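You operate a simulated robot arm through the tools that you are given. There is no shell and no other tool. Be economical: measure what you need, move in short steps, check, and stop when the job is done.

You run a simulated two-armed robot. Do the job below in one go: nothing can be reset, and whatever is moved stays where it is left.

TASK
Pick up the green ballast pack with one hand, pass it to the other hand and put it on the shelf under the battery bench. Put the packing card on the motor bench away on the packing bench. Put the black hub on the heat pad on the shelf under the motor bench. The order is free. Set down upright: green ballast pack, packing card.

It is judged by the outcome, as a careful person would: the job done as asked, and still so three seconds after it is handed in. It fails if anything else is knocked over, pushed out of place, dropped, spilled or broken.

THE ROBOT
Two 7-joint arms with three-finger grippers on one trunk, on a base that drives. Base frame: it is fixed to the floor where the robot stands at the start and does not move with it; the origin is under the middle of the robot, x ahead of it, y to its left, z up; the surface under the hand at the start is at about z = 0.78. Units: m, rad, N and s.
The left shoulder is at the start at [0.05, 0.154, 0.979], the right one opposite. With the tool pointing down near the work surface each hand reaches from about 0.22 to 0.64 m from the robot's upright axis, wherever it stands, measured 20 degrees to its own side. Places, roughly: black hub [-1.5, -2, 0.5]; heat pad [-1.5, -2, 0.5]; packing bench [-5.3, -1.9, 0.8]; packing card [-1, -2, 1]; shelf under the battery bench [0.7, 3.2, 0.2]. Payload 2.69 kg a hand.
The tool frame of a hand sits at the grasp point between the pads (the TCP): z along the fingers, y along the line on which they close. The tips reach 0.029 m beyond it. Largest opening 0.12 m; the body of the gripper starts 0.078 m behind the TCP.
Orientation is that of the tool frame in the base frame, as [roll, pitch, yaw] about the fixed x, y, z axes, in that order (R = Rz(yaw) Ry(pitch) Rx(roll)). With the fingers straight down and closing along the base's y, the tool's x points along the base's -x, its y along +y and its z along -z.

THE INTERFACE
- The arms move only by the tool apply_moves. It takes "left_series", "right_series" or both (then of equal length, played together; a hand with none holds still); each is a list of rows, each a list of 7 numbers: the shift along the base's x, y, z in m, then the turn, a rotation vector about the base's x, y, z in rad, then the finger opening in m, from 0 to 0.12. In form: [[tx, ty, tz, wx, wy, wz, grip], ...]. A call has 1 to 20 rows; each row is the pose to reach, as a shift and turn from the pose commanded when the call began. Rows are played at 5 a second. More than 0.05 m and 0.15 rad between two rows, or a gripper value outside its range, and nothing of the call is played. A pose out of reach is approached as far as the arm can. The call stops where the force on the tool passes 40 N (or 10 N more than at its start, if that is more) or the arm is blocked; 0.2 s more then pass. Each finger halts on what it meets, pressing with about 33 N; the grip force reading is that of the motor and also rises with nothing between the fingers. The clock runs only during rows and for 0.2 s after the last one: add rows that repeat a pose to give the fingers time. It gives the time, the measured TCP pose, the force on the tool (base axes), the opening and the grip force at its end, in the units of the frame above (readings bear some noise), with the torque about the TCP (base axes, N m) and any sound that the robot's microphone picked up, and new pictures: "show" is both (left out), scene, wrist or none (wrist: the cameras of the hands that moved).
- Cameras (640 x 400 px; columns grow to the right, rows downward): "scene" is now at [0.1671, -0.0257, 1.1765]; the picture's right is [-0.30, -0.95, 0.00], its down [-0.18, 0.06, -0.98] and it looks along [0.94, -0.29, -0.19] (base axes); focal length 214 px, centre (320, 200). "left" rides on the left gripper at [0.063, 0, -0.104] in its tool frame; the picture's right is [0.00, 1.00, 0.00], its down [-0.83, 0.00, -0.56] and it looks along [-0.56, 0.00, 0.83] (tool axes); focal length 275 px, centre (320, 200). "right" rides on the right gripper at [0.063, 0, -0.104] in its tool frame; the picture's right is [0.00, 1.00, 0.00], its down [-0.83, 0.00, -0.56] and it looks along [-0.56, 0.00, 0.83] (tool axes); focal length 275 px, centre (320, 200). There is no depth. A picture from a camera that has moved, and an enlarged one, comes with that camera's place and axes in the base frame and with its lens. The place of the scene camera against the robot may be out by one fixed shift of up to 0.012 m in any direction.
- lift_body(by): slides the trunk up (or, below 0, down) by that many m; the arms and the scene camera ride with it, the base frame stays. It gives what a move gives, with no picture.
- roll_base(legs): drives the robot by 1 to 6 legs, each [ahead, left, turn to the left] in m, m and rad, along the robot's own axes; the way and the turn of a leg run together, so that a leg with both is an arc; at most 1.5 m and 3.142 rad a leg. The arms and the cameras ride along, it lands a little off, and it stops where it bumps. It gives what a move gives, and a new picture of the scene camera.
- aim_head(pan, tilt): turns the head with the scene camera to pan (to the left, within 1.396 rad either way) and tilt (down, from -0.506 to 1.204), counted from straight ahead of the robot. It gives what a move gives, and a new picture of the scene camera.
- enlarge(camera, box): a new picture of the part [left, top, right, bottom] of that camera's present view, enlarged. It takes no simulated time.
- finish_job(): hands the job in; it is judged then, once.

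Go step by step. Nothing tells you exact positions but the pictures and the camera data: compare them with the known pose of the tool, close in by small moves and look again before you grip or let go. The budget is 165 turns and 260 pictures, counting those below and the enlarged ones. Unless the task says otherwise, let go and move clear before handing in.

The tools are called by a JSON object that holds its "fn" and its "kwargs". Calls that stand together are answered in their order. apply_moves: Moves the arms, as the interface text tells. Its arguments: {"type":"object","properties":{"left_series":{"type":"array","items":{"type":"array","items":{"type":"number"}}},"right_series":{"type":"array","items":{"type":"array","items":{"type":"number"}}},"show":{"type":"string","enum":["both","scene","wrist","none"]}},"required":[]} The other tools are called the same way: lift_body (by) slides the trunk up or down; roll_base (legs) drives the base; aim_head (pan, tilt) turns the head that bears the scene camera; enlarge (camera, box) takes an enlarged picture of a part of a camera's view; finish_job () hands the job in.

At the start:

```text
time_s: 0.0
left_position: [0.2816, -0.0077, 1.0959]
left_tool_rot: [-3.14, 0.001, 3.14]
left_contact_force: [0.2, -1.2, 0.3]
left_wrist_torque: [0.0, -0.01, -0.02]
left_width: 0.1201
left_finger_force: 0.1
right_position: [0.3781, -0.3865, 0.9987]
right_tool_rot: [-3.14, 0.004, -3.141]
right_contact_force: [0.2, 0.0, 0.8]
right_wrist_torque: [0.04, 0.01, 0.0]
right_width: 0.1199
right_finger_force: 0.0
trunk travel left (down, up): [-0.35, 0.088]
robot x, y, heading: [-0.0005, 0.0, -0.002]
head pan, tilt: [-0.302, 0.188]
```

scene: 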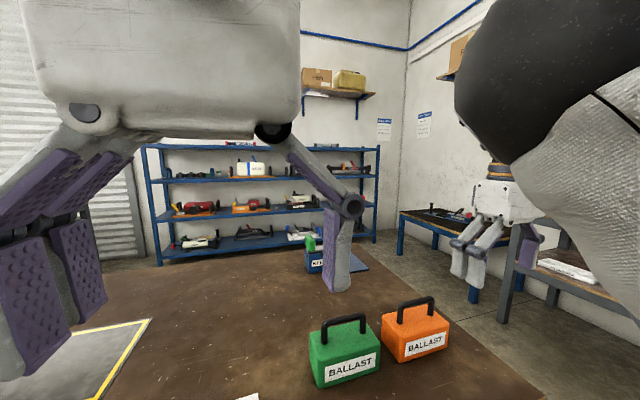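
right: 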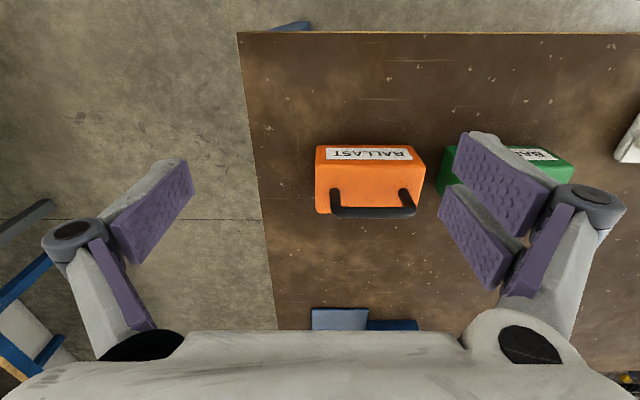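
left: 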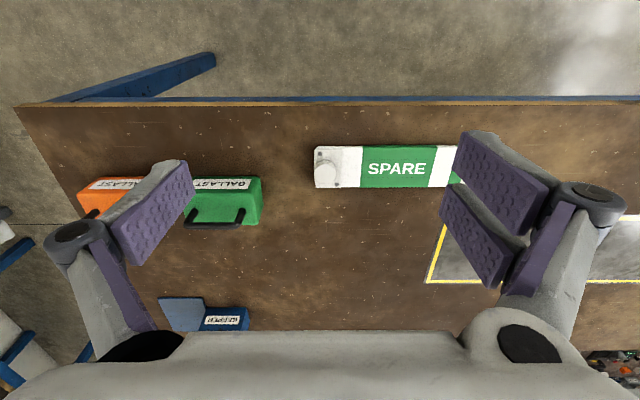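

I see the green ballast pack on the bench ahead, at about [0.46, -0.16], with an orange one on its right. I'll look at it closely first.

{"fn": "enlarge", "kwargs": {"camera": "scene", "box": [280, 260, 480, 400]}}

{"fn": "enlarge", "kwargs": {"camera": "left", "box": [60, 140, 300, 290]}}

{"fn": "aim_head", "kwargs": {"pan": 1.2, "tilt": 0.35}}

{"fn": "aim_head", "kwargs": {"pan": -1.39, "tilt": 0.35}}

```text
2.86 times, centred on (380, 330) of scene
camera zoom: at [0.1671, -0.0257, 1.1765], right [-0.3, -0.95, 0.0], down [-0.18, 0.06, -0.98], along [0.94, -0.29, -0.19], focal length 613 px, centre (149, -171)
```

zoom: 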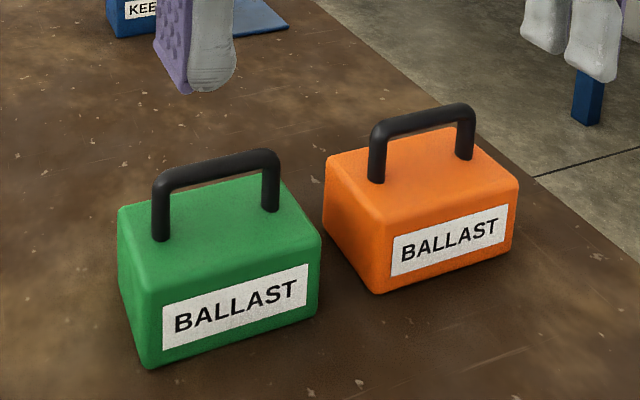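

```text
2.67 times, centred on (180, 215) of left
camera zoom: at [0.2186, -0.007, 1.2011], right [0.0, 1.0, 0.0], down [0.83, 0.0, 0.56], along [0.56, 0.0, -0.83], focal length 734 px, centre (693, 160)
```

zoom: 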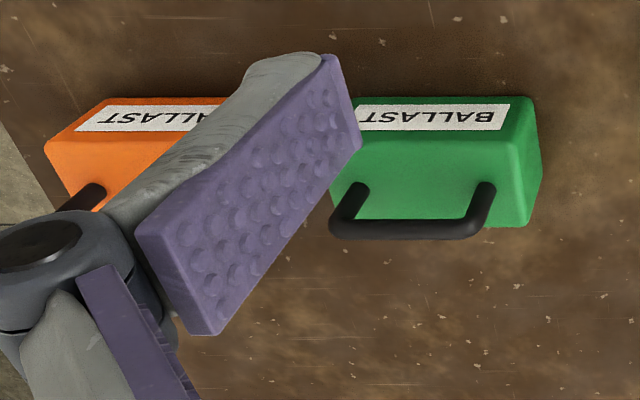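

```text
time_s: 1.6
left_position: [0.2847, -0.0043, 1.096]
left_tool_rot: [-3.14, 0.004, -3.13]
left_contact_force: [86.7, 53.2, -3.8]
left_wrist_torque: [-6.22, 9.95, -3.66]
left_width: 0.1199
left_finger_force: 0.1
right_position: [0.3785, -0.3873, 0.998]
right_tool_rot: [-3.142, 0.0, -3.141]
right_contact_force: [0.0, -0.2, 0.7]
right_wrist_torque: [0.01, 0.01, 0.02]
right_width: 0.12
right_finger_force: 0.1
trunk travel left (down, up): [-0.35, 0.088]
robot x, y, heading: [0.0006, -0.002, 0.001]
head pan, tilt: [1.201, 0.351]
camera scene: at [0.1619, 0.0435, 1.1708], right [0.44, -0.9, 0.0], down [-0.22, -0.11, -0.97], along [0.87, 0.43, -0.25], focal length 214 px, centre (320, 200)
```

scene: 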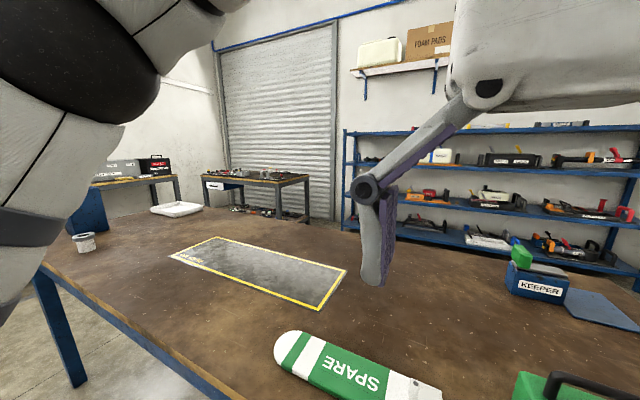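

```text
time_s: 3.9
left_position: [0.2827, -0.0074, 1.0969]
left_tool_rot: [-3.136, 0.004, -3.13]
left_contact_force: [57.9, -64.8, 2.0]
left_wrist_torque: [7.73, 6.9, 5.04]
left_width: 0.1198
left_finger_force: 0.0
right_position: [0.3789, -0.3877, 0.998]
right_tool_rot: [3.141, 0.004, 3.141]
right_contact_force: [0.5, -1.0, 0.2]
right_wrist_torque: [0.0, 0.03, 0.02]
right_width: 0.12
right_finger_force: 0.0
trunk travel left (down, up): [-0.35, 0.088]
robot x, y, heading: [0.0004, -0.002, -0.003]
head pan, tilt: [-1.389, 0.351]
camera scene: at [0.1613, -0.0407, 1.1681], right [-0.46, -0.89, 0.0], down [-0.24, 0.13, -0.96], along [0.86, -0.44, -0.27], focal length 214 px, centre (320, 200)
```

scene: 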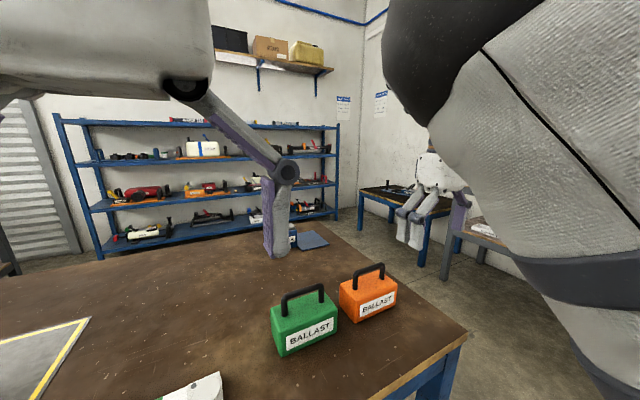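

The head has pushed against the left hand, so I'll centre the head and then move the left hand out of its way.

{"fn": "aim_head", "kwargs": {"pan": -0.1, "tilt": 0.45}}

{"fn": "apply_moves", "kwargs": {"left_series": [[0.03, 0.03, 0, 0, 0, 0, 0.12], [0.06, 0.06, 0, 0, 0, 0, 0.12], [0.08, 0.1, 0, 0, 0, 0, 0.12], [0.1, 0.14, 0, 0, 0, 0, 0.12], [0.1, 0.18, 0, 0, 0, 0, 0.12], [0.1, 0.22, 0, 0, 0, 0, 0.12], [0.1, 0.26, 0, 0, 0, 0, 0.12], [0.1, 0.3, 0, 0, 0, 0, 0.12], [0.1, 0.34, 0, 0, 0, 0, 0.12], [0.1, 0.34, 0, 0, 0, 0, 0.12]], "show": "scene"}}

```text
time_s: 5.4
left_position: [0.2796, -0.0079, 1.0975]
left_tool_rot: [-3.141, -0.001, -3.141]
left_contact_force: [6.5, 3.3, -3.1]
left_wrist_torque: [-0.38, 0.5, -0.36]
left_width: 0.1199
left_finger_force: 0.0
right_position: [0.3787, -0.3871, 0.9978]
right_tool_rot: [3.141, 0.004, -3.141]
right_contact_force: [-0.4, 0.6, -0.1]
right_wrist_torque: [0.02, 0.02, 0.03]
right_width: 0.1198
right_finger_force: 0.0
trunk travel left (down, up): [-0.35, 0.088]
robot x, y, heading: [-0.0001, 0.0012, -0.003]
head pan, tilt: [-0.099, 0.45]
camera scene: at [0.1703, -0.0094, 1.1583], right [-0.12, -0.99, 0.0], down [-0.37, 0.05, -0.93], along [0.92, -0.11, -0.37], focal length 214 px, centre (320, 200)
```

scene: 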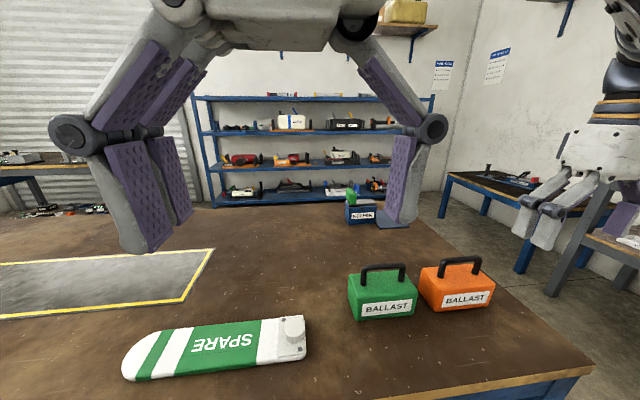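

```text
time_s: 7.6
left_position: [0.4067, 0.317, 1.0574]
left_tool_rot: [-3.139, 0.002, 3.141]
left_contact_force: [0.3, 1.1, 0.5]
left_wrist_torque: [-0.04, 0.02, 0.02]
left_width: 0.1199
left_finger_force: 0.0
left hand out of reach, approached as far as the arm can: row 6, 7, 8, 9, 10
right_position: [0.3789, -0.3871, 0.9985]
right_tool_rot: [3.14, 0.004, -3.14]
right_contact_force: [-0.2, -0.2, -0.3]
right_wrist_torque: [0.0, 0.01, -0.02]
right_width: 0.1198
right_finger_force: 0.0
trunk travel left (down, up): [-0.35, 0.088]
robot x, y, heading: [-0.0037, 0.0027, 0.002]
head pan, tilt: [-0.099, 0.45]
camera scene: at [0.1696, -0.0073, 1.1521], right [-0.1, -0.99, 0.0], down [-0.43, 0.04, -0.9], along [0.9, -0.09, -0.44], focal length 214 px, centre (320, 200)
```

scene: 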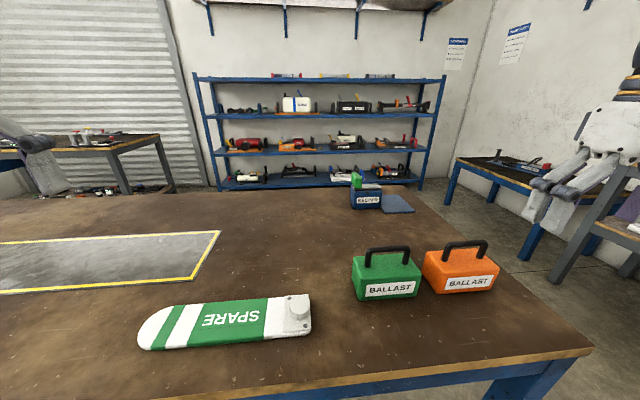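

The way is clear now, so I'll survey left and right.

{"fn": "aim_head", "kwargs": {"pan": 1.39, "tilt": 0.3}}

{"fn": "aim_head", "kwargs": {"pan": -1.39, "tilt": 0.3}}

```text
time_s: 9.2
left_position: [0.407, 0.3166, 1.0571]
left_tool_rot: [-3.139, 0.003, -3.14]
left_contact_force: [0.6, 0.4, 0.9]
left_wrist_torque: [0.01, 0.0, 0.01]
left_width: 0.12
left_finger_force: 0.2
right_position: [0.3787, -0.3871, 0.998]
right_tool_rot: [3.141, 0.004, -3.141]
right_contact_force: [-0.3, 0.8, 0.1]
right_wrist_torque: [-0.02, -0.05, -0.02]
right_width: 0.1201
right_finger_force: 0.1
trunk travel left (down, up): [-0.35, 0.088]
robot x, y, heading: [-0.0016, 0.0034, -0.002]
head pan, tilt: [1.389, 0.3]
camera scene: at [0.0951, 0.0938, 1.166], right [0.98, -0.18, 0.0], down [-0.05, -0.29, -0.96], along [0.17, 0.94, -0.3], focal length 214 px, centre (320, 200)
```

scene: 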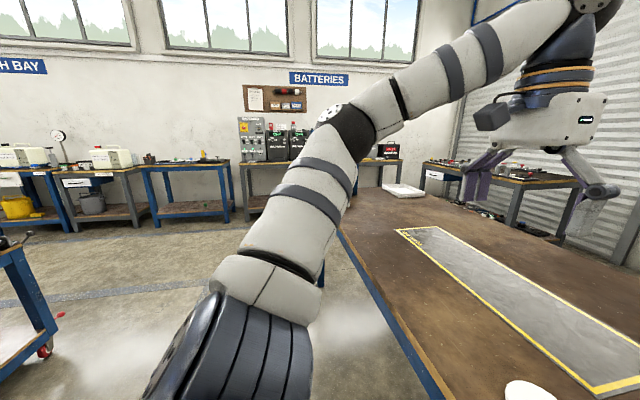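

```text
time_s: 11.6
left_position: [0.4064, 0.316, 1.0585]
left_tool_rot: [-3.14, 0.001, 3.141]
left_contact_force: [-1.0, -0.1, -0.9]
left_wrist_torque: [0.03, -0.03, 0.0]
left_width: 0.1202
left_finger_force: 0.1
right_position: [0.38, -0.3878, 0.9972]
right_tool_rot: [3.141, 0.004, 3.141]
right_contact_force: [0.9, 0.0, -0.5]
right_wrist_torque: [-0.01, 0.0, -0.01]
right_width: 0.1201
right_finger_force: 0.1
trunk travel left (down, up): [-0.35, 0.088]
robot x, y, heading: [-0.0019, -0.0006, -0.001]
head pan, tilt: [-1.389, 0.3]
camera scene: at [0.0951, -0.0898, 1.166], right [-0.98, -0.18, 0.0], down [-0.05, 0.29, -0.96], along [0.17, -0.94, -0.3], focal length 214 px, centre (320, 200)
```

scene: 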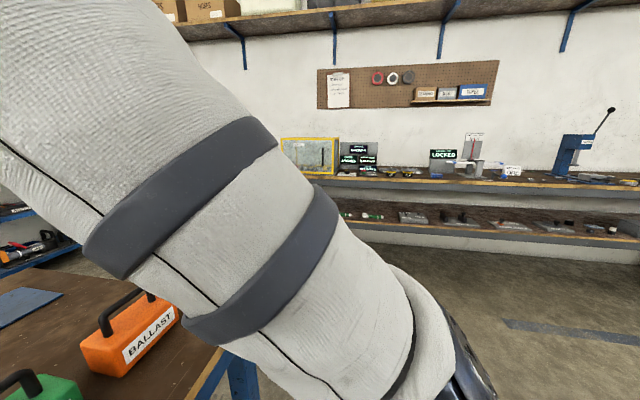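

I put the green handle bar at about x 0.49, y -0.13 to -0.216, top z ~0.87. I'll grip it with the right hand (vertical, closing along x) and hand it over to the left, so I yaw both hands first.

{"fn": "aim_head", "kwargs": {"pan": -0.1, "tilt": 0.6}}

{"fn": "apply_moves", "kwargs": {"right_series": [[0, 0, 0, 0, 0, 0.143, 0.07], [0, 0, 0, 0, 0, 0.286, 0.07], [0, 0, 0, 0, 0, 0.429, 0.07], [0, 0, 0, 0, 0, 0.572, 0.07], [0, 0, 0, 0, 0, 0.715, 0.07], [0, 0, 0, 0, 0, 0.858, 0.07], [0, 0, 0, 0, 0, 1.0, 0.07], [0, 0, 0, 0, 0, 1.143, 0.07], [0, 0, 0, 0, 0, 1.286, 0.07], [0, 0, 0, 0, 0, 1.429, 0.07], [0, 0, 0, 0, 0, 1.571, 0.07], [0, 0, 0, 0, 0, 1.571, 0.07]], "left_series": [[0, 0, 0, 0, 0, -0.143, 0.07], [0, 0, 0, 0, 0, -0.286, 0.07], [0, 0, 0, 0, 0, -0.429, 0.07], [0, 0, 0, 0, 0, -0.572, 0.07], [0, 0, 0, 0, 0, -0.715, 0.07], [0, 0, 0, 0, 0, -0.858, 0.07], [0, 0, 0, 0, 0, -1.0, 0.07], [0, 0, 0, 0, 0, -1.143, 0.07], [0, 0, 0, 0, 0, -1.286, 0.07], [0, 0, 0, 0, 0, -1.429, 0.07], [0, 0, 0, 0, 0, -1.571, 0.07], [0, 0, 0, 0, 0, -1.571, 0.07]], "show": "both"}}

```text
time_s: 13.1
left_position: [0.4059, 0.3172, 1.058]
left_tool_rot: [-3.142, 0.002, -3.141]
left_contact_force: [-0.3, -1.0, 0.0]
left_wrist_torque: [-0.02, 0.01, 0.01]
left_width: 0.12
left_finger_force: 0.1
right_position: [0.3799, -0.3861, 0.998]
right_tool_rot: [3.141, 0.003, -3.141]
right_contact_force: [-0.3, 0.7, 0.6]
right_wrist_torque: [0.01, 0.01, -0.01]
right_width: 0.1201
right_finger_force: 0.1
trunk travel left (down, up): [-0.35, 0.088]
robot x, y, heading: [0.0005, 0.0022, -0.003]
head pan, tilt: [-0.099, 0.6]
camera scene: at [0.1662, -0.0069, 1.1385], right [-0.1, -0.99, 0.0], down [-0.56, 0.06, -0.83], along [0.82, -0.08, -0.56], focal length 214 px, centre (320, 200)
```

scene: 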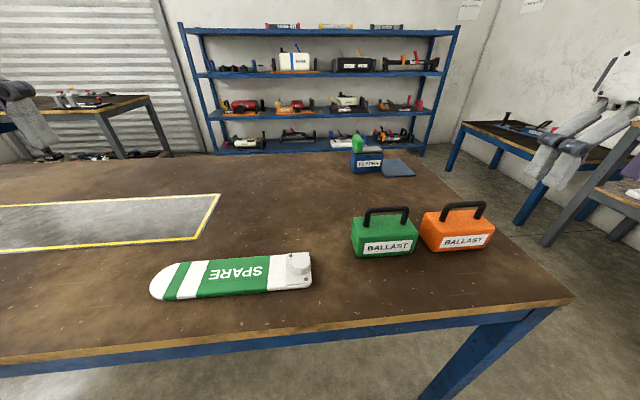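

```text
time_s: 15.7
left_position: [0.4068, 0.3154, 1.0576]
left_tool_rot: [-3.141, 0.004, 1.569]
left_contact_force: [-0.2, 0.1, -0.1]
left_wrist_torque: [0.04, 0.0, -0.01]
left_width: 0.0699
left_finger_force: 0.0
right_position: [0.3775, -0.3866, 0.9992]
right_tool_rot: [-3.141, 0.003, -1.57]
right_contact_force: [0.1, -1.0, -0.4]
right_wrist_torque: [0.0, 0.0, -0.01]
right_width: 0.0699
right_finger_force: 0.1
trunk travel left (down, up): [-0.35, 0.088]
robot x, y, heading: [-0.0003, 0.0004, 0.002]
head pan, tilt: [-0.099, 0.6]
camera scene: at [0.1662, -0.0068, 1.1385], right [-0.1, -1.0, 0.0], down [-0.56, 0.06, -0.83], along [0.82, -0.08, -0.56], focal length 214 px, centre (320, 200)
camera right: at [0.3796, -0.4508, 1.1017], right [-1.0, -0.01, 0.0], down [-0.01, 0.83, 0.56], along [0.0, 0.56, -0.83], focal length 275 px, centre (320, 200)
camera left: at [0.4076, 0.3786, 1.1618], right [1.0, -0.01, 0.0], down [0.0, -0.83, 0.56], along [0.0, -0.56, -0.83], focal length 275 px, centre (320, 200)
```

scene: 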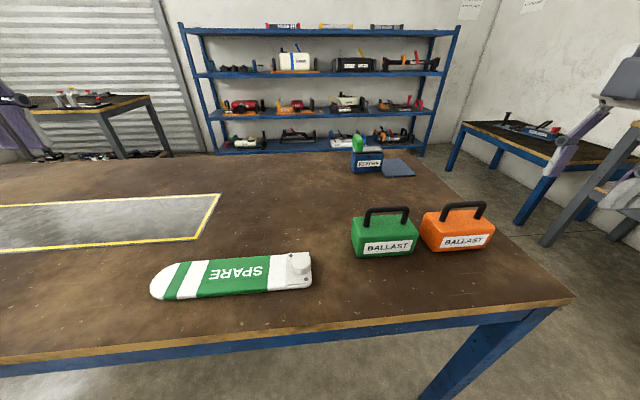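
right: 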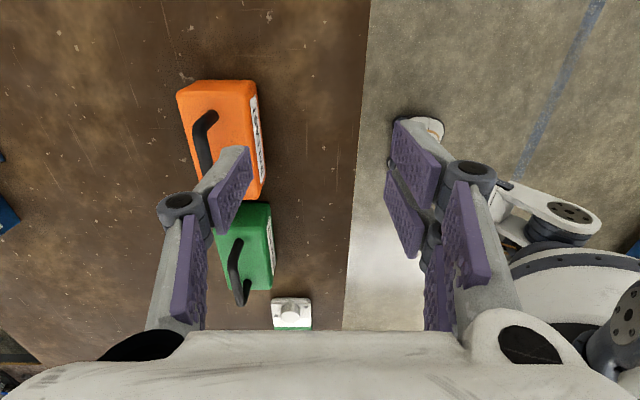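
left: 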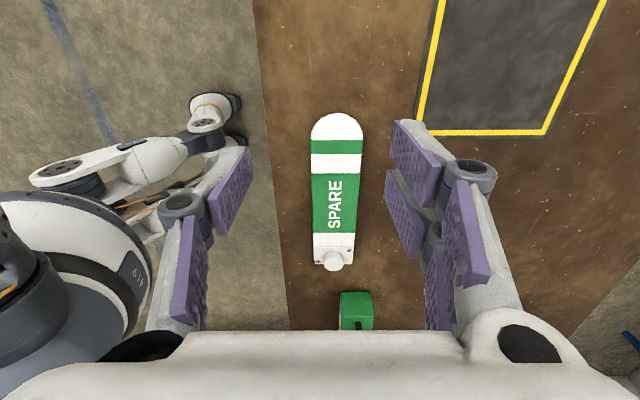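

Both yaws worked. Next I pitch the left hand towards horizontal and bring the right hand above the handle.

{"fn": "apply_moves", "kwargs": {"right_series": [[0.025, 0.04, 0, 0, 0, 0, 0.06], [0.05, 0.08, 0, 0, 0, 0, 0.06], [0.075, 0.12, 0, 0, 0, 0, 0.06], [0.1, 0.16, 0, 0, 0, 0, 0.06], [0.113, 0.2, 0, 0, 0, 0, 0.06], [0.113, 0.2, -0.02, 0, 0, 0, 0.06], [0.113, 0.2, -0.04, 0, 0, 0, 0.06], [0.113, 0.2, -0.06, 0, 0, 0, 0.06], [0.113, 0.2, -0.06, 0, 0, 0, 0.06], [0.113, 0.2, -0.06, 0, 0, 0, 0.06]], "left_series": [[0, 0, 0, 0, -0.14, 0, 0.06], [0, 0, 0, 0, -0.28, 0, 0.06], [0, 0, 0, 0, -0.42, 0, 0.06], [0, 0, 0, 0, -0.56, 0, 0.06], [0, 0, 0, 0, -0.7, 0, 0.06], [0, 0, 0, 0, -0.84, 0, 0.06], [0, 0, 0, 0, -0.98, 0, 0.06], [0, 0, 0, 0, -1.12, 0, 0.06], [0, 0, 0, 0, -1.26, 0, 0.06], [0, 0, 0, 0, -1.4, 0, 0.06]], "show": "both"}}

```text
time_s: 17.9
left_position: [0.4228, 0.3276, 1.0721]
left_tool_rot: [1.74, 0.003, 1.568]
left_contact_force: [1.2, 0.2, 0.7]
left_wrist_torque: [-0.01, -0.01, 0.0]
left_width: 0.0598
left_finger_force: 0.0
left hand out of reach, approached as far as the arm can: row 10
right_position: [0.4918, -0.1874, 0.9371]
right_tool_rot: [-3.141, 0.003, -1.571]
right_contact_force: [0.2, 0.7, 0.2]
right_wrist_torque: [0.0, 0.03, -0.01]
right_width: 0.0597
right_finger_force: 0.1
trunk travel left (down, up): [-0.35, 0.088]
robot x, y, heading: [0.001, -0.0017, -0.0]
head pan, tilt: [-0.099, 0.6]
camera scene: at [0.1664, -0.0067, 1.1388], right [-0.1, -0.99, 0.0], down [-0.56, 0.06, -0.83], along [0.82, -0.08, -0.56], focal length 214 px, centre (320, 200)
camera right: at [0.4928, -0.2515, 1.0416], right [-1.0, 0.0, 0.0], down [0.0, 0.83, 0.56], along [0.0, 0.56, -0.83], focal length 275 px, centre (320, 200)
camera left: at [0.3202, 0.3897, 1.0893], right [0.17, 0.0, 0.99], down [-0.55, -0.83, 0.09], along [0.82, -0.56, -0.14], focal length 275 px, centre (320, 200)
```

scene: 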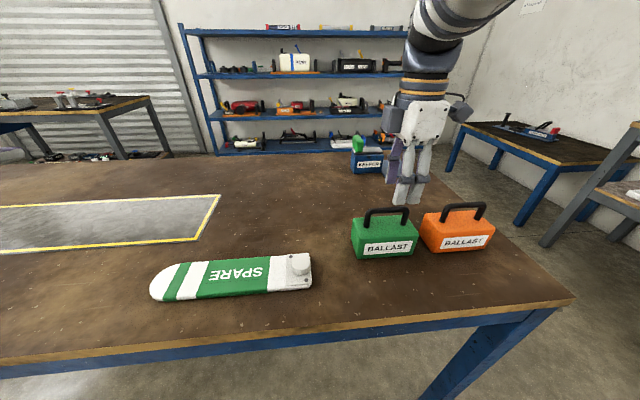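
right: 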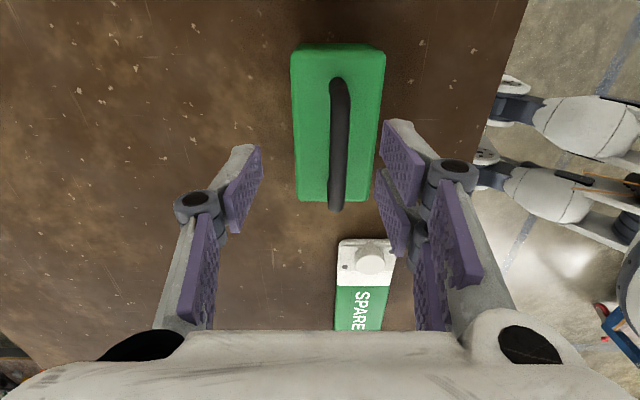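
left: 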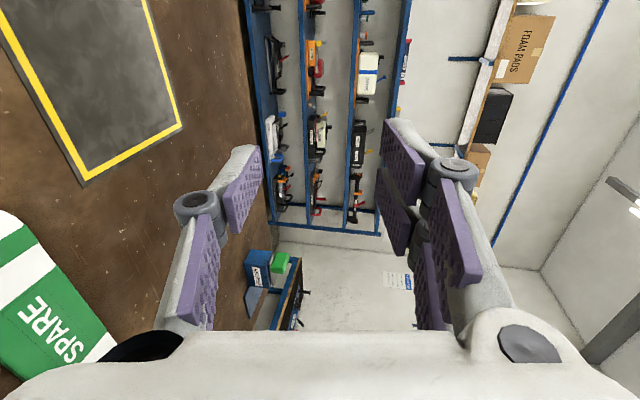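

The wrist view puts the bar at x ≈ 0.481, y centre -0.173. I'll shift the right hand 11 mm, go down and close.

{"fn": "apply_moves", "kwargs": {"right_series": [[-0.011, 0, 0, 0, 0, 0, 0.06], [-0.011, 0, -0.02, 0, 0, 0, 0.06], [-0.011, 0, -0.04, 0, 0, 0, 0.06], [-0.011, 0, -0.055, 0, 0, 0, 0.06], [-0.011, 0, -0.063, 0, 0, 0, 0.06], [-0.011, 0, -0.063, 0, 0, 0, 0.06]], "show": "both"}}

```text
time_s: 19.3
left_position: [0.4219, 0.3269, 1.0714]
left_tool_rot: [1.742, 0.0, 1.568]
left_contact_force: [-1.1, -0.3, -0.4]
left_wrist_torque: [0.06, -0.01, 0.02]
left_width: 0.0601
left_finger_force: 0.1
right_position: [0.4805, -0.1875, 0.875]
right_tool_rot: [3.14, 0.004, -1.571]
right_contact_force: [-0.5, -0.2, -0.9]
right_wrist_torque: [-0.01, 0.03, 0.02]
right_width: 0.0602
right_finger_force: 0.0
right hand out of reach, approached as far as the arm can: row 1, 2
trunk travel left (down, up): [-0.35, 0.088]
robot x, y, heading: [0.004, -0.0016, 0.001]
head pan, tilt: [-0.099, 0.6]
camera scene: at [0.1662, -0.0068, 1.1385], right [-0.1, -1.0, 0.0], down [-0.56, 0.06, -0.83], along [0.82, -0.08, -0.56], focal length 214 px, centre (320, 200)
camera right: at [0.4815, -0.2509, 0.9787], right [-1.0, 0.0, 0.0], down [0.0, 0.83, 0.56], along [0.0, 0.56, -0.83], focal length 275 px, centre (320, 200)
```

scene: 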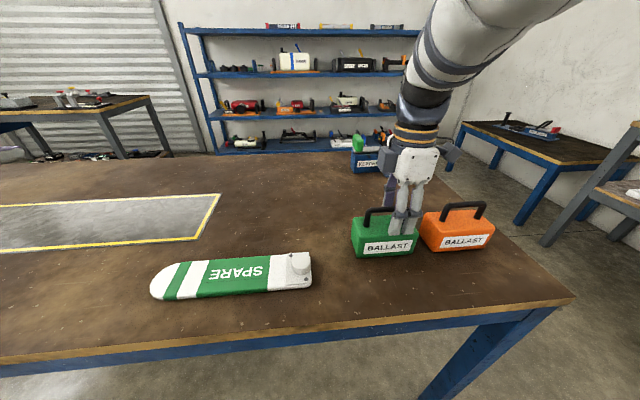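
right: 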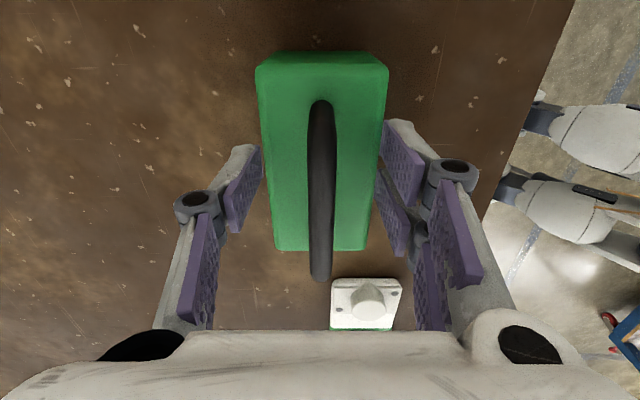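

The bar is centred between the fingers, so I close and lift a little.

{"fn": "apply_moves", "kwargs": {"right_series": [[0, 0, 0, 0, 0, 0, 0.03], [0, 0, 0, 0, 0, 0, 0.0], [0, 0, 0, 0, 0, 0, 0.0], [0, 0, 0, 0, 0, 0, 0.0], [0, 0, 0.02, 0, 0, 0, 0.0], [0, 0, 0.05, 0, 0, 0, 0.0], [0, 0, 0.08, 0, 0, 0, 0.0], [0, 0, 0.08, 0, 0, 0, 0.0]], "show": "both"}}

```text
time_s: 21.1
left_position: [0.4225, 0.3268, 1.0708]
left_tool_rot: [1.746, 0.001, 1.569]
left_contact_force: [-0.2, 0.1, -0.3]
left_wrist_torque: [0.01, -0.03, 0.01]
left_width: 0.0598
left_finger_force: 0.0
right_position: [0.4908, -0.1897, 0.9556]
right_tool_rot: [3.138, 0.005, -1.57]
right_contact_force: [-1.4, -0.1, -7.1]
right_wrist_torque: [-0.16, -0.02, 0.02]
right_width: 0.0103
right_finger_force: 33.0
right hand out of reach, approached as far as the arm can: row 6, 7, 8
trunk travel left (down, up): [-0.35, 0.088]
robot x, y, heading: [-0.0, 0.0044, -0.002]
head pan, tilt: [-0.099, 0.6]
camera scene: at [0.1671, -0.0077, 1.1396], right [-0.11, -0.99, 0.0], down [-0.55, 0.06, -0.83], along [0.83, -0.09, -0.55], focal length 214 px, centre (320, 200)
camera right: at [0.492, -0.2536, 1.0576], right [-1.0, 0.0, 0.0], down [0.0, 0.83, 0.56], along [-0.01, 0.56, -0.83], focal length 275 px, centre (320, 200)
```

scene: 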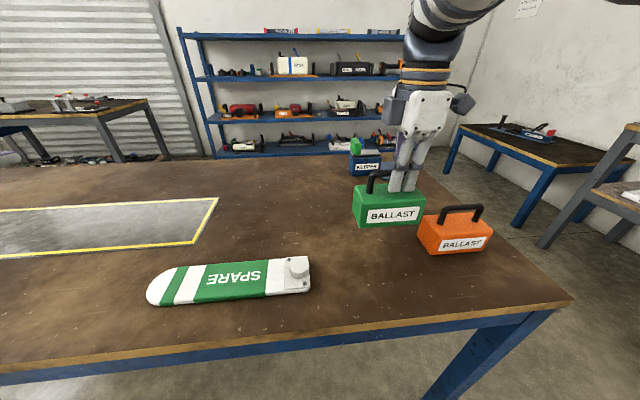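
right: 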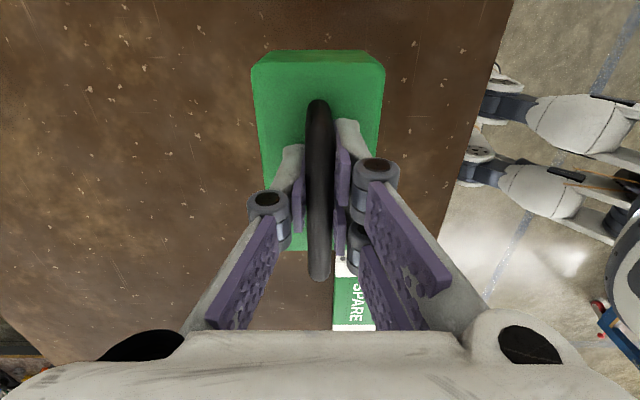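

The pack is lifted and hangs level, about 0.7 kg. I'll bring the left hand across, level with the handle and short of it.

{"fn": "apply_moves", "kwargs": {"left_series": [[-0.01, -0.04, 0, 0, 0, 0, 0.06], [-0.02, -0.08, -0.02, 0, 0, 0, 0.06], [-0.03, -0.12, -0.04, 0, 0, 0, 0.06], [-0.04, -0.16, -0.06, 0, 0, 0, 0.06], [-0.04, -0.2, -0.08, 0, 0, 0, 0.06], [-0.04, -0.24, -0.1, 0, 0, 0, 0.06], [-0.04, -0.28, -0.11, 0, 0, 0, 0.06], [-0.04, -0.32, -0.11, 0, 0, 0, 0.06], [-0.04, -0.36, -0.11, 0, 0, 0, 0.06], [-0.04, -0.4, -0.11, 0, 0, 0, 0.06], [-0.04, -0.4, -0.11, 0, 0, 0, 0.06]], "show": "both"}}

```text
time_s: 23.5
left_position: [0.389, -0.0646, 0.9584]
left_tool_rot: [1.766, 0.02, 1.597]
left_contact_force: [-0.4, 0.6, -0.6]
left_wrist_torque: [0.0, 0.01, 0.01]
left_width: 0.0601
left_finger_force: 0.1
left hand out of reach, approached as far as the arm can: row 1, 2, 3, 4, 5, 6, 7
right_position: [0.4905, -0.1887, 0.9529]
right_tool_rot: [3.137, 0.002, -1.57]
right_contact_force: [-0.5, -0.3, -7.0]
right_wrist_torque: [-0.1, 0.03, -0.02]
right_width: 0.0103
right_finger_force: 33.7
trunk travel left (down, up): [-0.35, 0.088]
robot x, y, heading: [-0.0016, 0.0003, 0.003]
head pan, tilt: [-0.099, 0.6]
camera scene: at [0.1683, -0.0093, 1.1447], right [-0.12, -0.99, 0.0], down [-0.5, 0.06, -0.87], along [0.86, -0.11, -0.5], focal length 214 px, centre (320, 200)
camera left: at [0.2858, -0.0046, 0.9777], right [0.19, 0.02, 0.98], down [-0.52, -0.84, 0.12], along [0.83, -0.54, -0.15], focal length 275 px, centre (320, 200)
```

scene: 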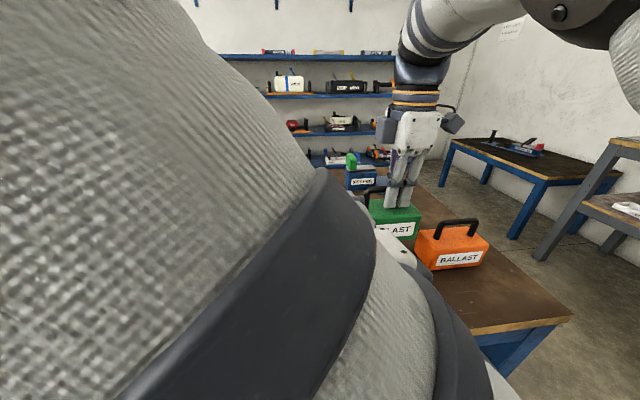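
left: 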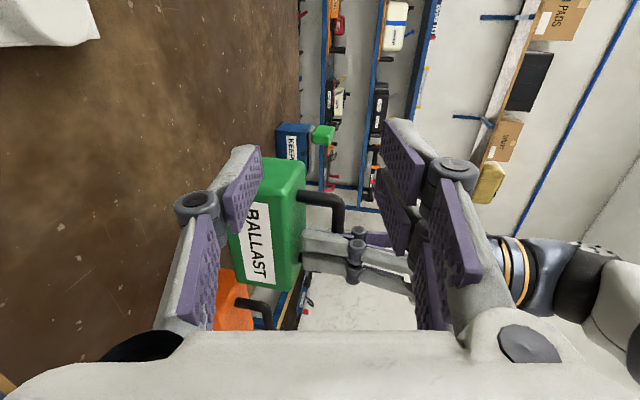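

The bar is at z ≈ 0.954 in the left view and the pack top at ≈ 0.924. I'll level the left tool, narrow the opening and line up in front of the bar.

{"fn": "apply_moves", "kwargs": {"left_series": [[0, -0.03, -0.002, 0, -0.1, 0, 0.05], [0.005, -0.06, -0.004, 0, -0.19, 0, 0.035], [0.01, -0.09, -0.004, 0, -0.19, 0, 0.028], [0.01, -0.09, -0.004, 0, -0.19, 0, 0.028]], "show": "wrist"}}

```text
time_s: 24.5
left_position: [0.4169, -0.141, 0.9729]
left_tool_rot: [1.547, 0.007, 1.577]
left_contact_force: [0.4, -0.6, -0.1]
left_wrist_torque: [0.03, 0.0, 0.04]
left_width: 0.028
left_finger_force: 0.1
left hand out of reach, approached as far as the arm can: row 2, 3, 4
right_position: [0.4904, -0.1895, 0.9548]
right_tool_rot: [3.14, 0.004, -1.57]
right_contact_force: [0.4, 0.3, -8.2]
right_wrist_torque: [-0.14, 0.05, 0.01]
right_width: 0.0104
right_finger_force: 33.6
trunk travel left (down, up): [-0.35, 0.088]
robot x, y, heading: [-0.0005, 0.0016, -0.001]
head pan, tilt: [-0.099, 0.6]
camera left: at [0.3133, -0.0804, 0.9689], right [-0.02, 0.0, 1.0], down [-0.55, -0.84, -0.01], along [0.84, -0.55, 0.02], focal length 275 px, centre (320, 200)
```

left: 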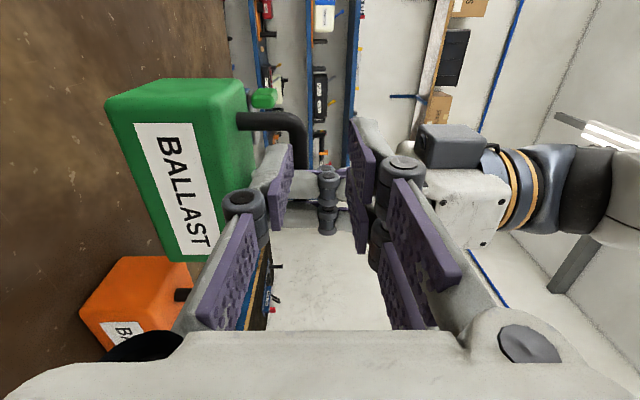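

The tool is level but the arm fell short of the target. I'll make a small forward and down step to see how it tracks.

{"fn": "apply_moves", "kwargs": {"left_series": [[0.01, -0.008, -0.01, 0, 0, 0, 0.028], [0.02, -0.016, -0.018, 0, 0, 0, 0.028], [0.02, -0.016, -0.018, 0, 0, 0, 0.028]], "show": "wrist"}}

```text
time_s: 25.3
left_position: [0.4395, -0.1563, 0.9512]
left_tool_rot: [1.551, 0.004, 1.588]
left_contact_force: [-6.2, 13.9, 7.1]
left_wrist_torque: [-0.46, -0.34, 0.35]
left_width: 0.0333
left_finger_force: 4.3
right_position: [0.4903, -0.1911, 0.9552]
right_tool_rot: [3.138, 0.001, -1.573]
right_contact_force: [3.9, -14.0, -14.1]
right_wrist_torque: [0.07, -0.08, 0.28]
right_width: 0.0103
right_finger_force: 33.3
trunk travel left (down, up): [-0.35, 0.088]
robot x, y, heading: [0.0049, -0.0024, -0.001]
head pan, tilt: [-0.099, 0.6]
camera left: at [0.3345, -0.0944, 0.9483], right [-0.02, 0.0, 1.0], down [-0.54, -0.84, -0.01], along [0.84, -0.54, 0.02], focal length 275 px, centre (320, 200)
```

left: 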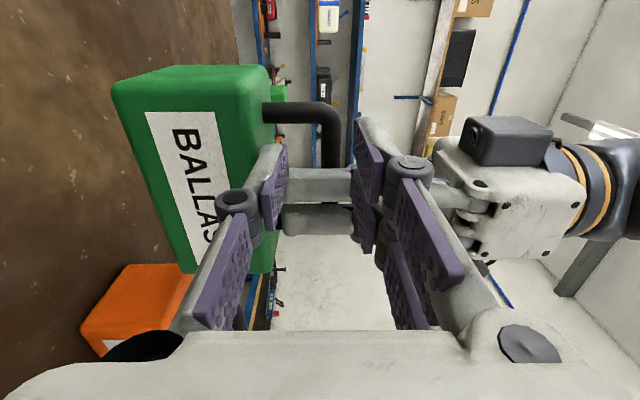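

There's contact (about 14 N sideways) between the two hands or with the pack. I'll back the left hand off slightly and look closely before going on.

{"fn": "apply_moves", "kwargs": {"left_series": [[-0.02, 0.005, 0.002, 0, 0, 0, 0.028], [-0.03, 0.01, 0.002, 0, 0, 0, 0.028], [-0.03, 0.01, 0.002, 0, 0, 0, 0.028]], "show": "scene"}}

{"fn": "enlarge", "kwargs": {"camera": "left", "box": [160, 60, 480, 260]}}

{"fn": "enlarge", "kwargs": {"camera": "right", "box": [160, 40, 480, 340]}}

```text
time_s: 26.1
left_position: [0.4208, -0.1375, 0.9588]
left_tool_rot: [1.553, 0.007, 1.58]
left_contact_force: [0.1, 0.7, -0.8]
left_wrist_torque: [0.01, 0.0, -0.01]
left_width: 0.0281
left_finger_force: 0.0
left hand out of reach, approached as far as the arm can: row 1, 2, 3
right_position: [0.4903, -0.1896, 0.954]
right_tool_rot: [3.137, 0.003, -1.571]
right_contact_force: [-0.1, 0.5, -7.9]
right_wrist_torque: [-0.09, 0.03, 0.01]
right_width: 0.0102
right_finger_force: 32.7
trunk travel left (down, up): [-0.35, 0.088]
robot x, y, heading: [0.0037, 0.0002, -0.0]
head pan, tilt: [-0.099, 0.6]
camera scene: at [0.167, -0.0073, 1.1396], right [-0.1, -0.99, 0.0], down [-0.55, 0.06, -0.83], along [0.83, -0.09, -0.55], focal length 214 px, centre (320, 200)
```

scene: 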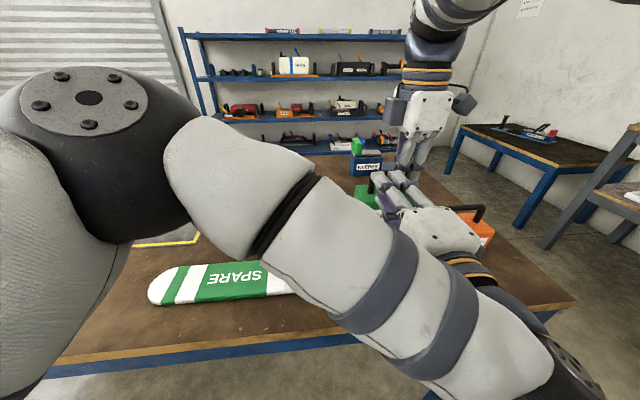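

```text
2.00 times, centred on (320, 160) of left
camera zoom: at [0.3159, -0.076, 0.9573], right [-0.02, 0.0, 1.0], down [-0.55, -0.84, -0.01], along [0.84, -0.55, 0.02], focal length 551 px, centre (320, 280)
```

zoom: 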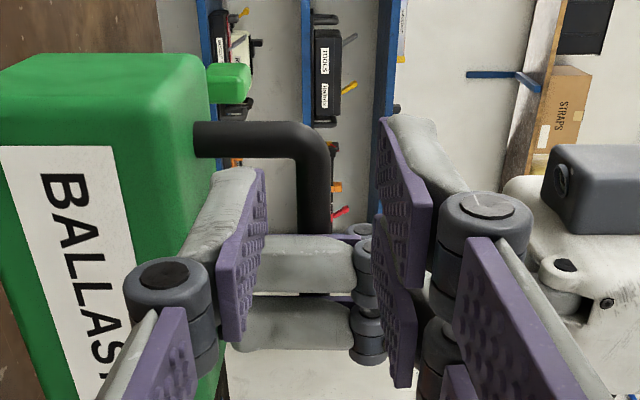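

```text
1.33 times, centred on (320, 190) of right
camera zoom: at [0.492, -0.2535, 1.0574], right [-1.0, 0.0, 0.0], down [0.0, 0.83, 0.56], along [0.0, 0.56, -0.83], focal length 367 px, centre (320, 213)
```

zoom: 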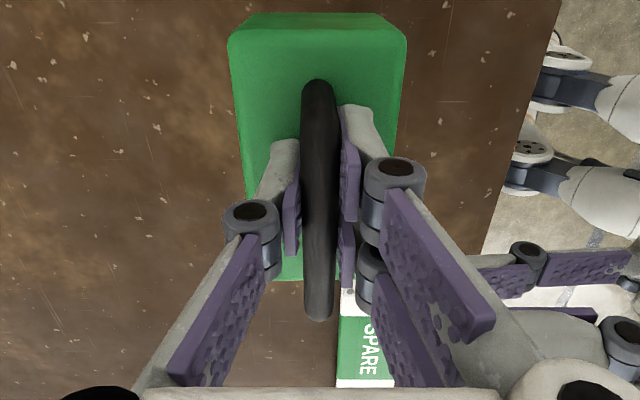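

The grippers are wide on one side (a double finger), so two hands on the bar clash. New plan: the left hand takes the pack body by its left end, tool pointing -y and tilted down, closing along x. I back the left hand off and undo its pitch first.

{"fn": "apply_moves", "kwargs": {"left_series": [[0, 0.04, 0.02, 0, 0, 0, 0.06], [0, 0.08, 0.04, 0, 0, 0, 0.06], [0, 0.12, 0.06, 0, 0, 0, 0.06], [0, 0.16, 0.08, 0, 0, 0, 0.06], [0, 0.2, 0.08, 0, 0.14, 0, 0.06], [0, 0.24, 0.08, 0, 0.28, 0, 0.06], [0, 0.28, 0.08, 0, 0.42, 0, 0.06], [0, 0.32, 0.08, 0, 0.56, 0, 0.06], [0, 0.36, 0.08, 0, 0.7, 0, 0.06], [0, 0.36, 0.08, 0, 0.84, 0, 0.06], [0, 0.36, 0.08, 0, 0.98, 0, 0.06], [0, 0.36, 0.08, 0, 1.12, 0, 0.06], [0, 0.36, 0.08, 0, 1.26, 0, 0.06], [0, 0.36, 0.08, 0, 1.4, 0, 0.06], [0, 0.36, 0.08, 0, 1.55, 0, 0.06]], "show": "none"}}

{"fn": "apply_moves", "kwargs": {"left_series": [[0, 0, 0, 0, 0, 0.15, 0.09], [0, 0, 0, 0, 0, 0.3, 0.09], [0, 0, 0, 0, 0, 0.45, 0.09], [0, 0, 0, 0, 0, 0.6, 0.09], [0, 0, 0, 0, 0, 0.75, 0.09], [0, 0, 0, 0, 0, 0.9, 0.09], [0, 0, 0, 0, 0, 1.05, 0.09], [0, 0, 0, 0, 0, 1.2, 0.09], [0, 0, 0, 0, 0, 1.35, 0.09], [0, 0, 0, 0, 0, 1.5, 0.09], [0, 0, 0, 0, 0, 1.57, 0.09]], "show": "none"}}

{"fn": "apply_moves", "kwargs": {"left_series": [[0, 0, 0, 0, 0, 0.15, 0.09], [0, 0, 0, 0, 0, 0.3, 0.09], [0, 0, 0, 0, 0, 0.45, 0.09], [0, 0, 0, 0, 0, 0.6, 0.09], [0, 0, 0, 0, 0, 0.75, 0.09], [0, 0, 0, 0, 0, 0.9, 0.09], [0, 0, 0, 0, 0, 1.05, 0.09], [0, 0, 0, 0, 0, 1.2, 0.09], [0, 0, 0, 0, 0, 1.35, 0.09], [0, 0, 0, 0, 0, 1.5, 0.09], [0, 0, 0, 0, 0, 1.57, 0.09]], "show": "both"}}

```text
time_s: 29.3
left_position: [0.4156, 0.2171, 1.0385]
left_tool_rot: [3.104, 0.001, 1.571]
left_contact_force: [0.1, 0.0, -0.4]
left_wrist_torque: [0.01, 0.01, -0.05]
left_width: 0.0599
left_finger_force: 0.0
right_position: [0.4908, -0.1904, 0.9533]
right_tool_rot: [3.138, 0.004, -1.57]
right_contact_force: [0.8, -0.3, -7.4]
right_wrist_torque: [-0.09, 0.0, -0.01]
right_width: 0.0104
right_finger_force: 32.6
trunk travel left (down, up): [-0.35, 0.088]
robot x, y, heading: [0.0027, 0.002, 0.001]
head pan, tilt: [-0.099, 0.6]
```

```text
time_s: 31.7
left_position: [0.4159, 0.218, 1.038]
left_tool_rot: [3.102, 0.0, -3.141]
left_contact_force: [0.1, 0.7, -0.1]
left_wrist_torque: [-0.02, -0.01, -0.01]
left_width: 0.0899
left_finger_force: 0.0
right_position: [0.4905, -0.1898, 0.9543]
right_tool_rot: [3.137, 0.005, -1.571]
right_contact_force: [-0.4, -0.3, -8.5]
right_wrist_torque: [-0.12, 0.01, 0.0]
right_width: 0.0104
right_finger_force: 33.1
trunk travel left (down, up): [-0.35, 0.088]
robot x, y, heading: [0.0009, 0.0003, -0.002]
head pan, tilt: [-0.099, 0.6]
```

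```text
time_s: 34.1
left_position: [0.4158, 0.2174, 1.0366]
left_tool_rot: [3.101, 0.0, -1.569]
left_contact_force: [0.2, 0.3, 0.2]
left_wrist_torque: [-0.02, -0.01, 0.0]
left_width: 0.0898
left_finger_force: 0.1
right_position: [0.4909, -0.1886, 0.954]
right_tool_rot: [3.138, 0.003, -1.57]
right_contact_force: [0.1, -0.3, -7.3]
right_wrist_torque: [-0.11, 0.01, 0.02]
right_width: 0.0103
right_finger_force: 33.1
trunk travel left (down, up): [-0.35, 0.088]
robot x, y, heading: [0.0011, -0.0003, -0.005]
head pan, tilt: [-0.099, 0.6]
camera scene: at [0.167, -0.0071, 1.1396], right [-0.1, -0.99, 0.0], down [-0.55, 0.06, -0.83], along [0.83, -0.08, -0.55], focal length 214 px, centre (320, 200)
camera left: at [0.4204, 0.1542, 1.1415], right [-1.0, 0.0, 0.04], down [0.02, 0.83, 0.56], along [-0.03, 0.56, -0.83], focal length 275 px, centre (320, 200)
```

scene: 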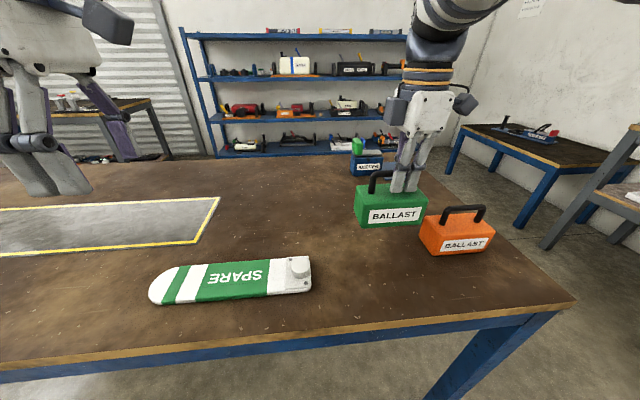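
left: 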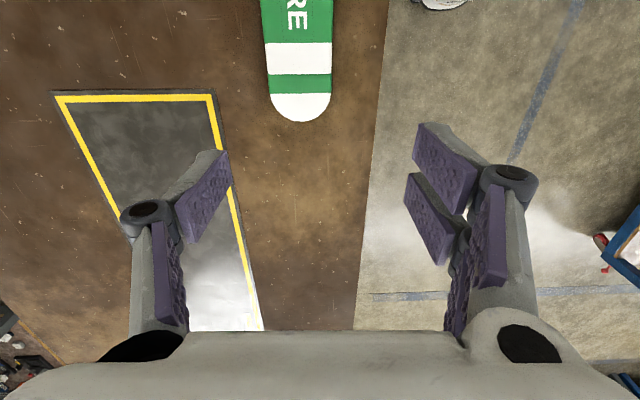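

Orientation reached. Next I tilt the tool to point at -y, about 30° down, and move to x ≈ 0.49.

{"fn": "apply_moves", "kwargs": {"left_series": [[0.015, 0, 0, -0.14, 0, 0, 0.1], [0.03, 0, 0, -0.28, 0, 0, 0.1], [0.045, 0, 0, -0.42, 0, 0, 0.1], [0.06, 0, -0.01, -0.56, 0, 0, 0.1], [0.074, 0, -0.02, -0.7, 0, 0, 0.1], [0.074, 0, -0.03, -0.84, 0, 0, 0.1], [0.074, -0.01, -0.05, -0.98, 0, 0, 0.1], [0.074, -0.03, -0.07, -1.05, 0, 0.0, 0.1], [0.074, -0.06, -0.09, -1.05, 0, 0, 0.1], [0.074, -0.09, -0.11, -1.05, 0, 0, 0.1], [0.074, -0.09, -0.11, -1.05, 0, 0, 0.1]], "show": "both"}}

```text
time_s: 36.5
left_position: [0.4882, 0.1283, 0.9275]
left_tool_rot: [3.104, -1.048, -1.572]
left_contact_force: [-0.1, 0.4, -0.4]
left_wrist_torque: [0.0, 0.0, 0.01]
left_width: 0.0998
left_finger_force: 0.0
right_position: [0.4912, -0.1897, 0.9544]
right_tool_rot: [3.14, 0.001, -1.572]
right_contact_force: [-0.9, -0.1, -7.7]
right_wrist_torque: [-0.13, 0.01, -0.02]
right_width: 0.0101
right_finger_force: 33.0
trunk travel left (down, up): [-0.35, 0.088]
robot x, y, heading: [0.0012, -0.0022, 0.001]
head pan, tilt: [-0.099, 0.6]
camera scene: at [0.1669, -0.0069, 1.1396], right [-0.1, -0.99, 0.0], down [-0.55, 0.06, -0.83], along [0.83, -0.08, -0.55], focal length 214 px, centre (320, 200)
camera left: at [0.4929, 0.1866, 1.0333], right [-1.0, 0.04, 0.02], down [0.03, 0.9, -0.44], along [-0.03, -0.44, -0.9], focal length 275 px, centre (320, 200)
```

scene: 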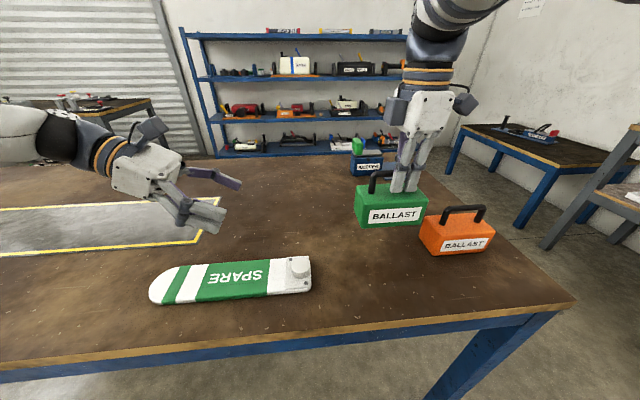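
left: 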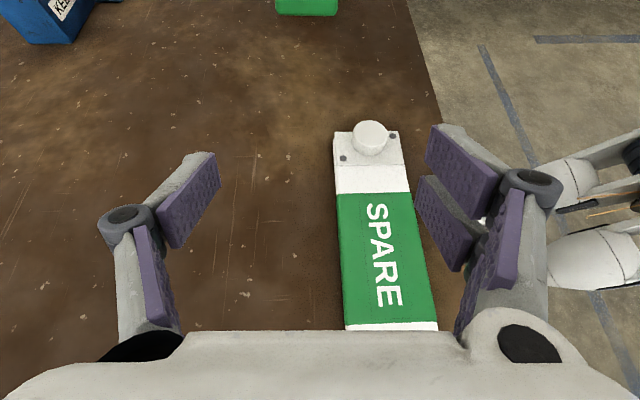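

The pack's end comes into view and its centre is near x 0.493. I move to the pre-grasp point.

{"fn": "apply_moves", "kwargs": {"left_series": [[0.005, -0.04, 0.008, 0, 0, 0, 0.1], [0.005, -0.08, 0.008, 0, 0, 0, 0.1], [0.005, -0.12, 0.008, 0, 0, 0, 0.1], [0.005, -0.155, 0.008, 0, 0, 0, 0.1], [0.005, -0.185, 0.008, 0, 0, 0, 0.1], [0.005, -0.185, 0.008, 0, 0, 0, 0.1]], "show": "both"}}

```text
time_s: 37.9
left_position: [0.4955, -0.0574, 0.9354]
left_tool_rot: [3.104, -1.05, -1.57]
left_contact_force: [-0.4, 0.0, -0.3]
left_wrist_torque: [0.02, 0.0, 0.02]
left_width: 0.0997
left_finger_force: 0.0
right_position: [0.4905, -0.1887, 0.954]
right_tool_rot: [3.139, 0.005, -1.572]
right_contact_force: [-0.6, -0.7, -7.9]
right_wrist_torque: [-0.12, 0.03, 0.0]
right_width: 0.0104
right_finger_force: 33.4
trunk travel left (down, up): [-0.35, 0.088]
robot x, y, heading: [-0.0004, 0.0023, -0.002]
head pan, tilt: [-0.099, 0.6]
camera scene: at [0.167, -0.0069, 1.1396], right [-0.1, -0.99, 0.0], down [-0.55, 0.06, -0.83], along [0.83, -0.08, -0.55], focal length 214 px, centre (320, 200)
camera left: at [0.4997, 0.0006, 1.0414], right [-1.0, 0.04, 0.02], down [0.03, 0.9, -0.44], along [-0.03, -0.44, -0.9], focal length 275 px, centre (320, 200)
```

scene: 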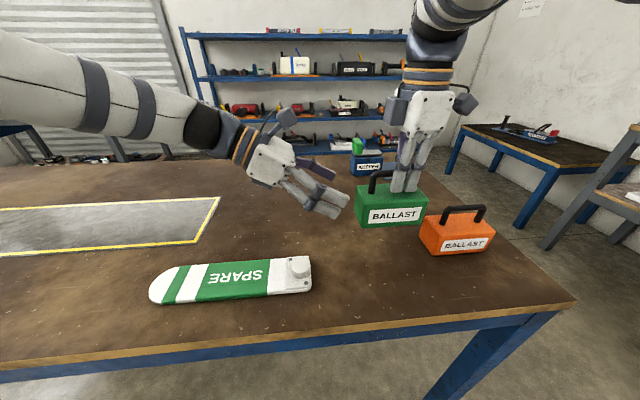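
left: 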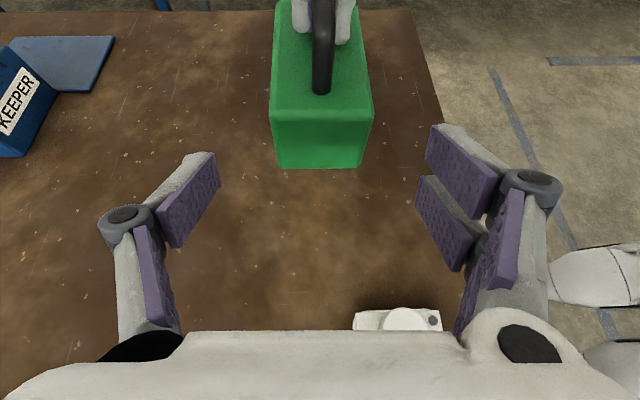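

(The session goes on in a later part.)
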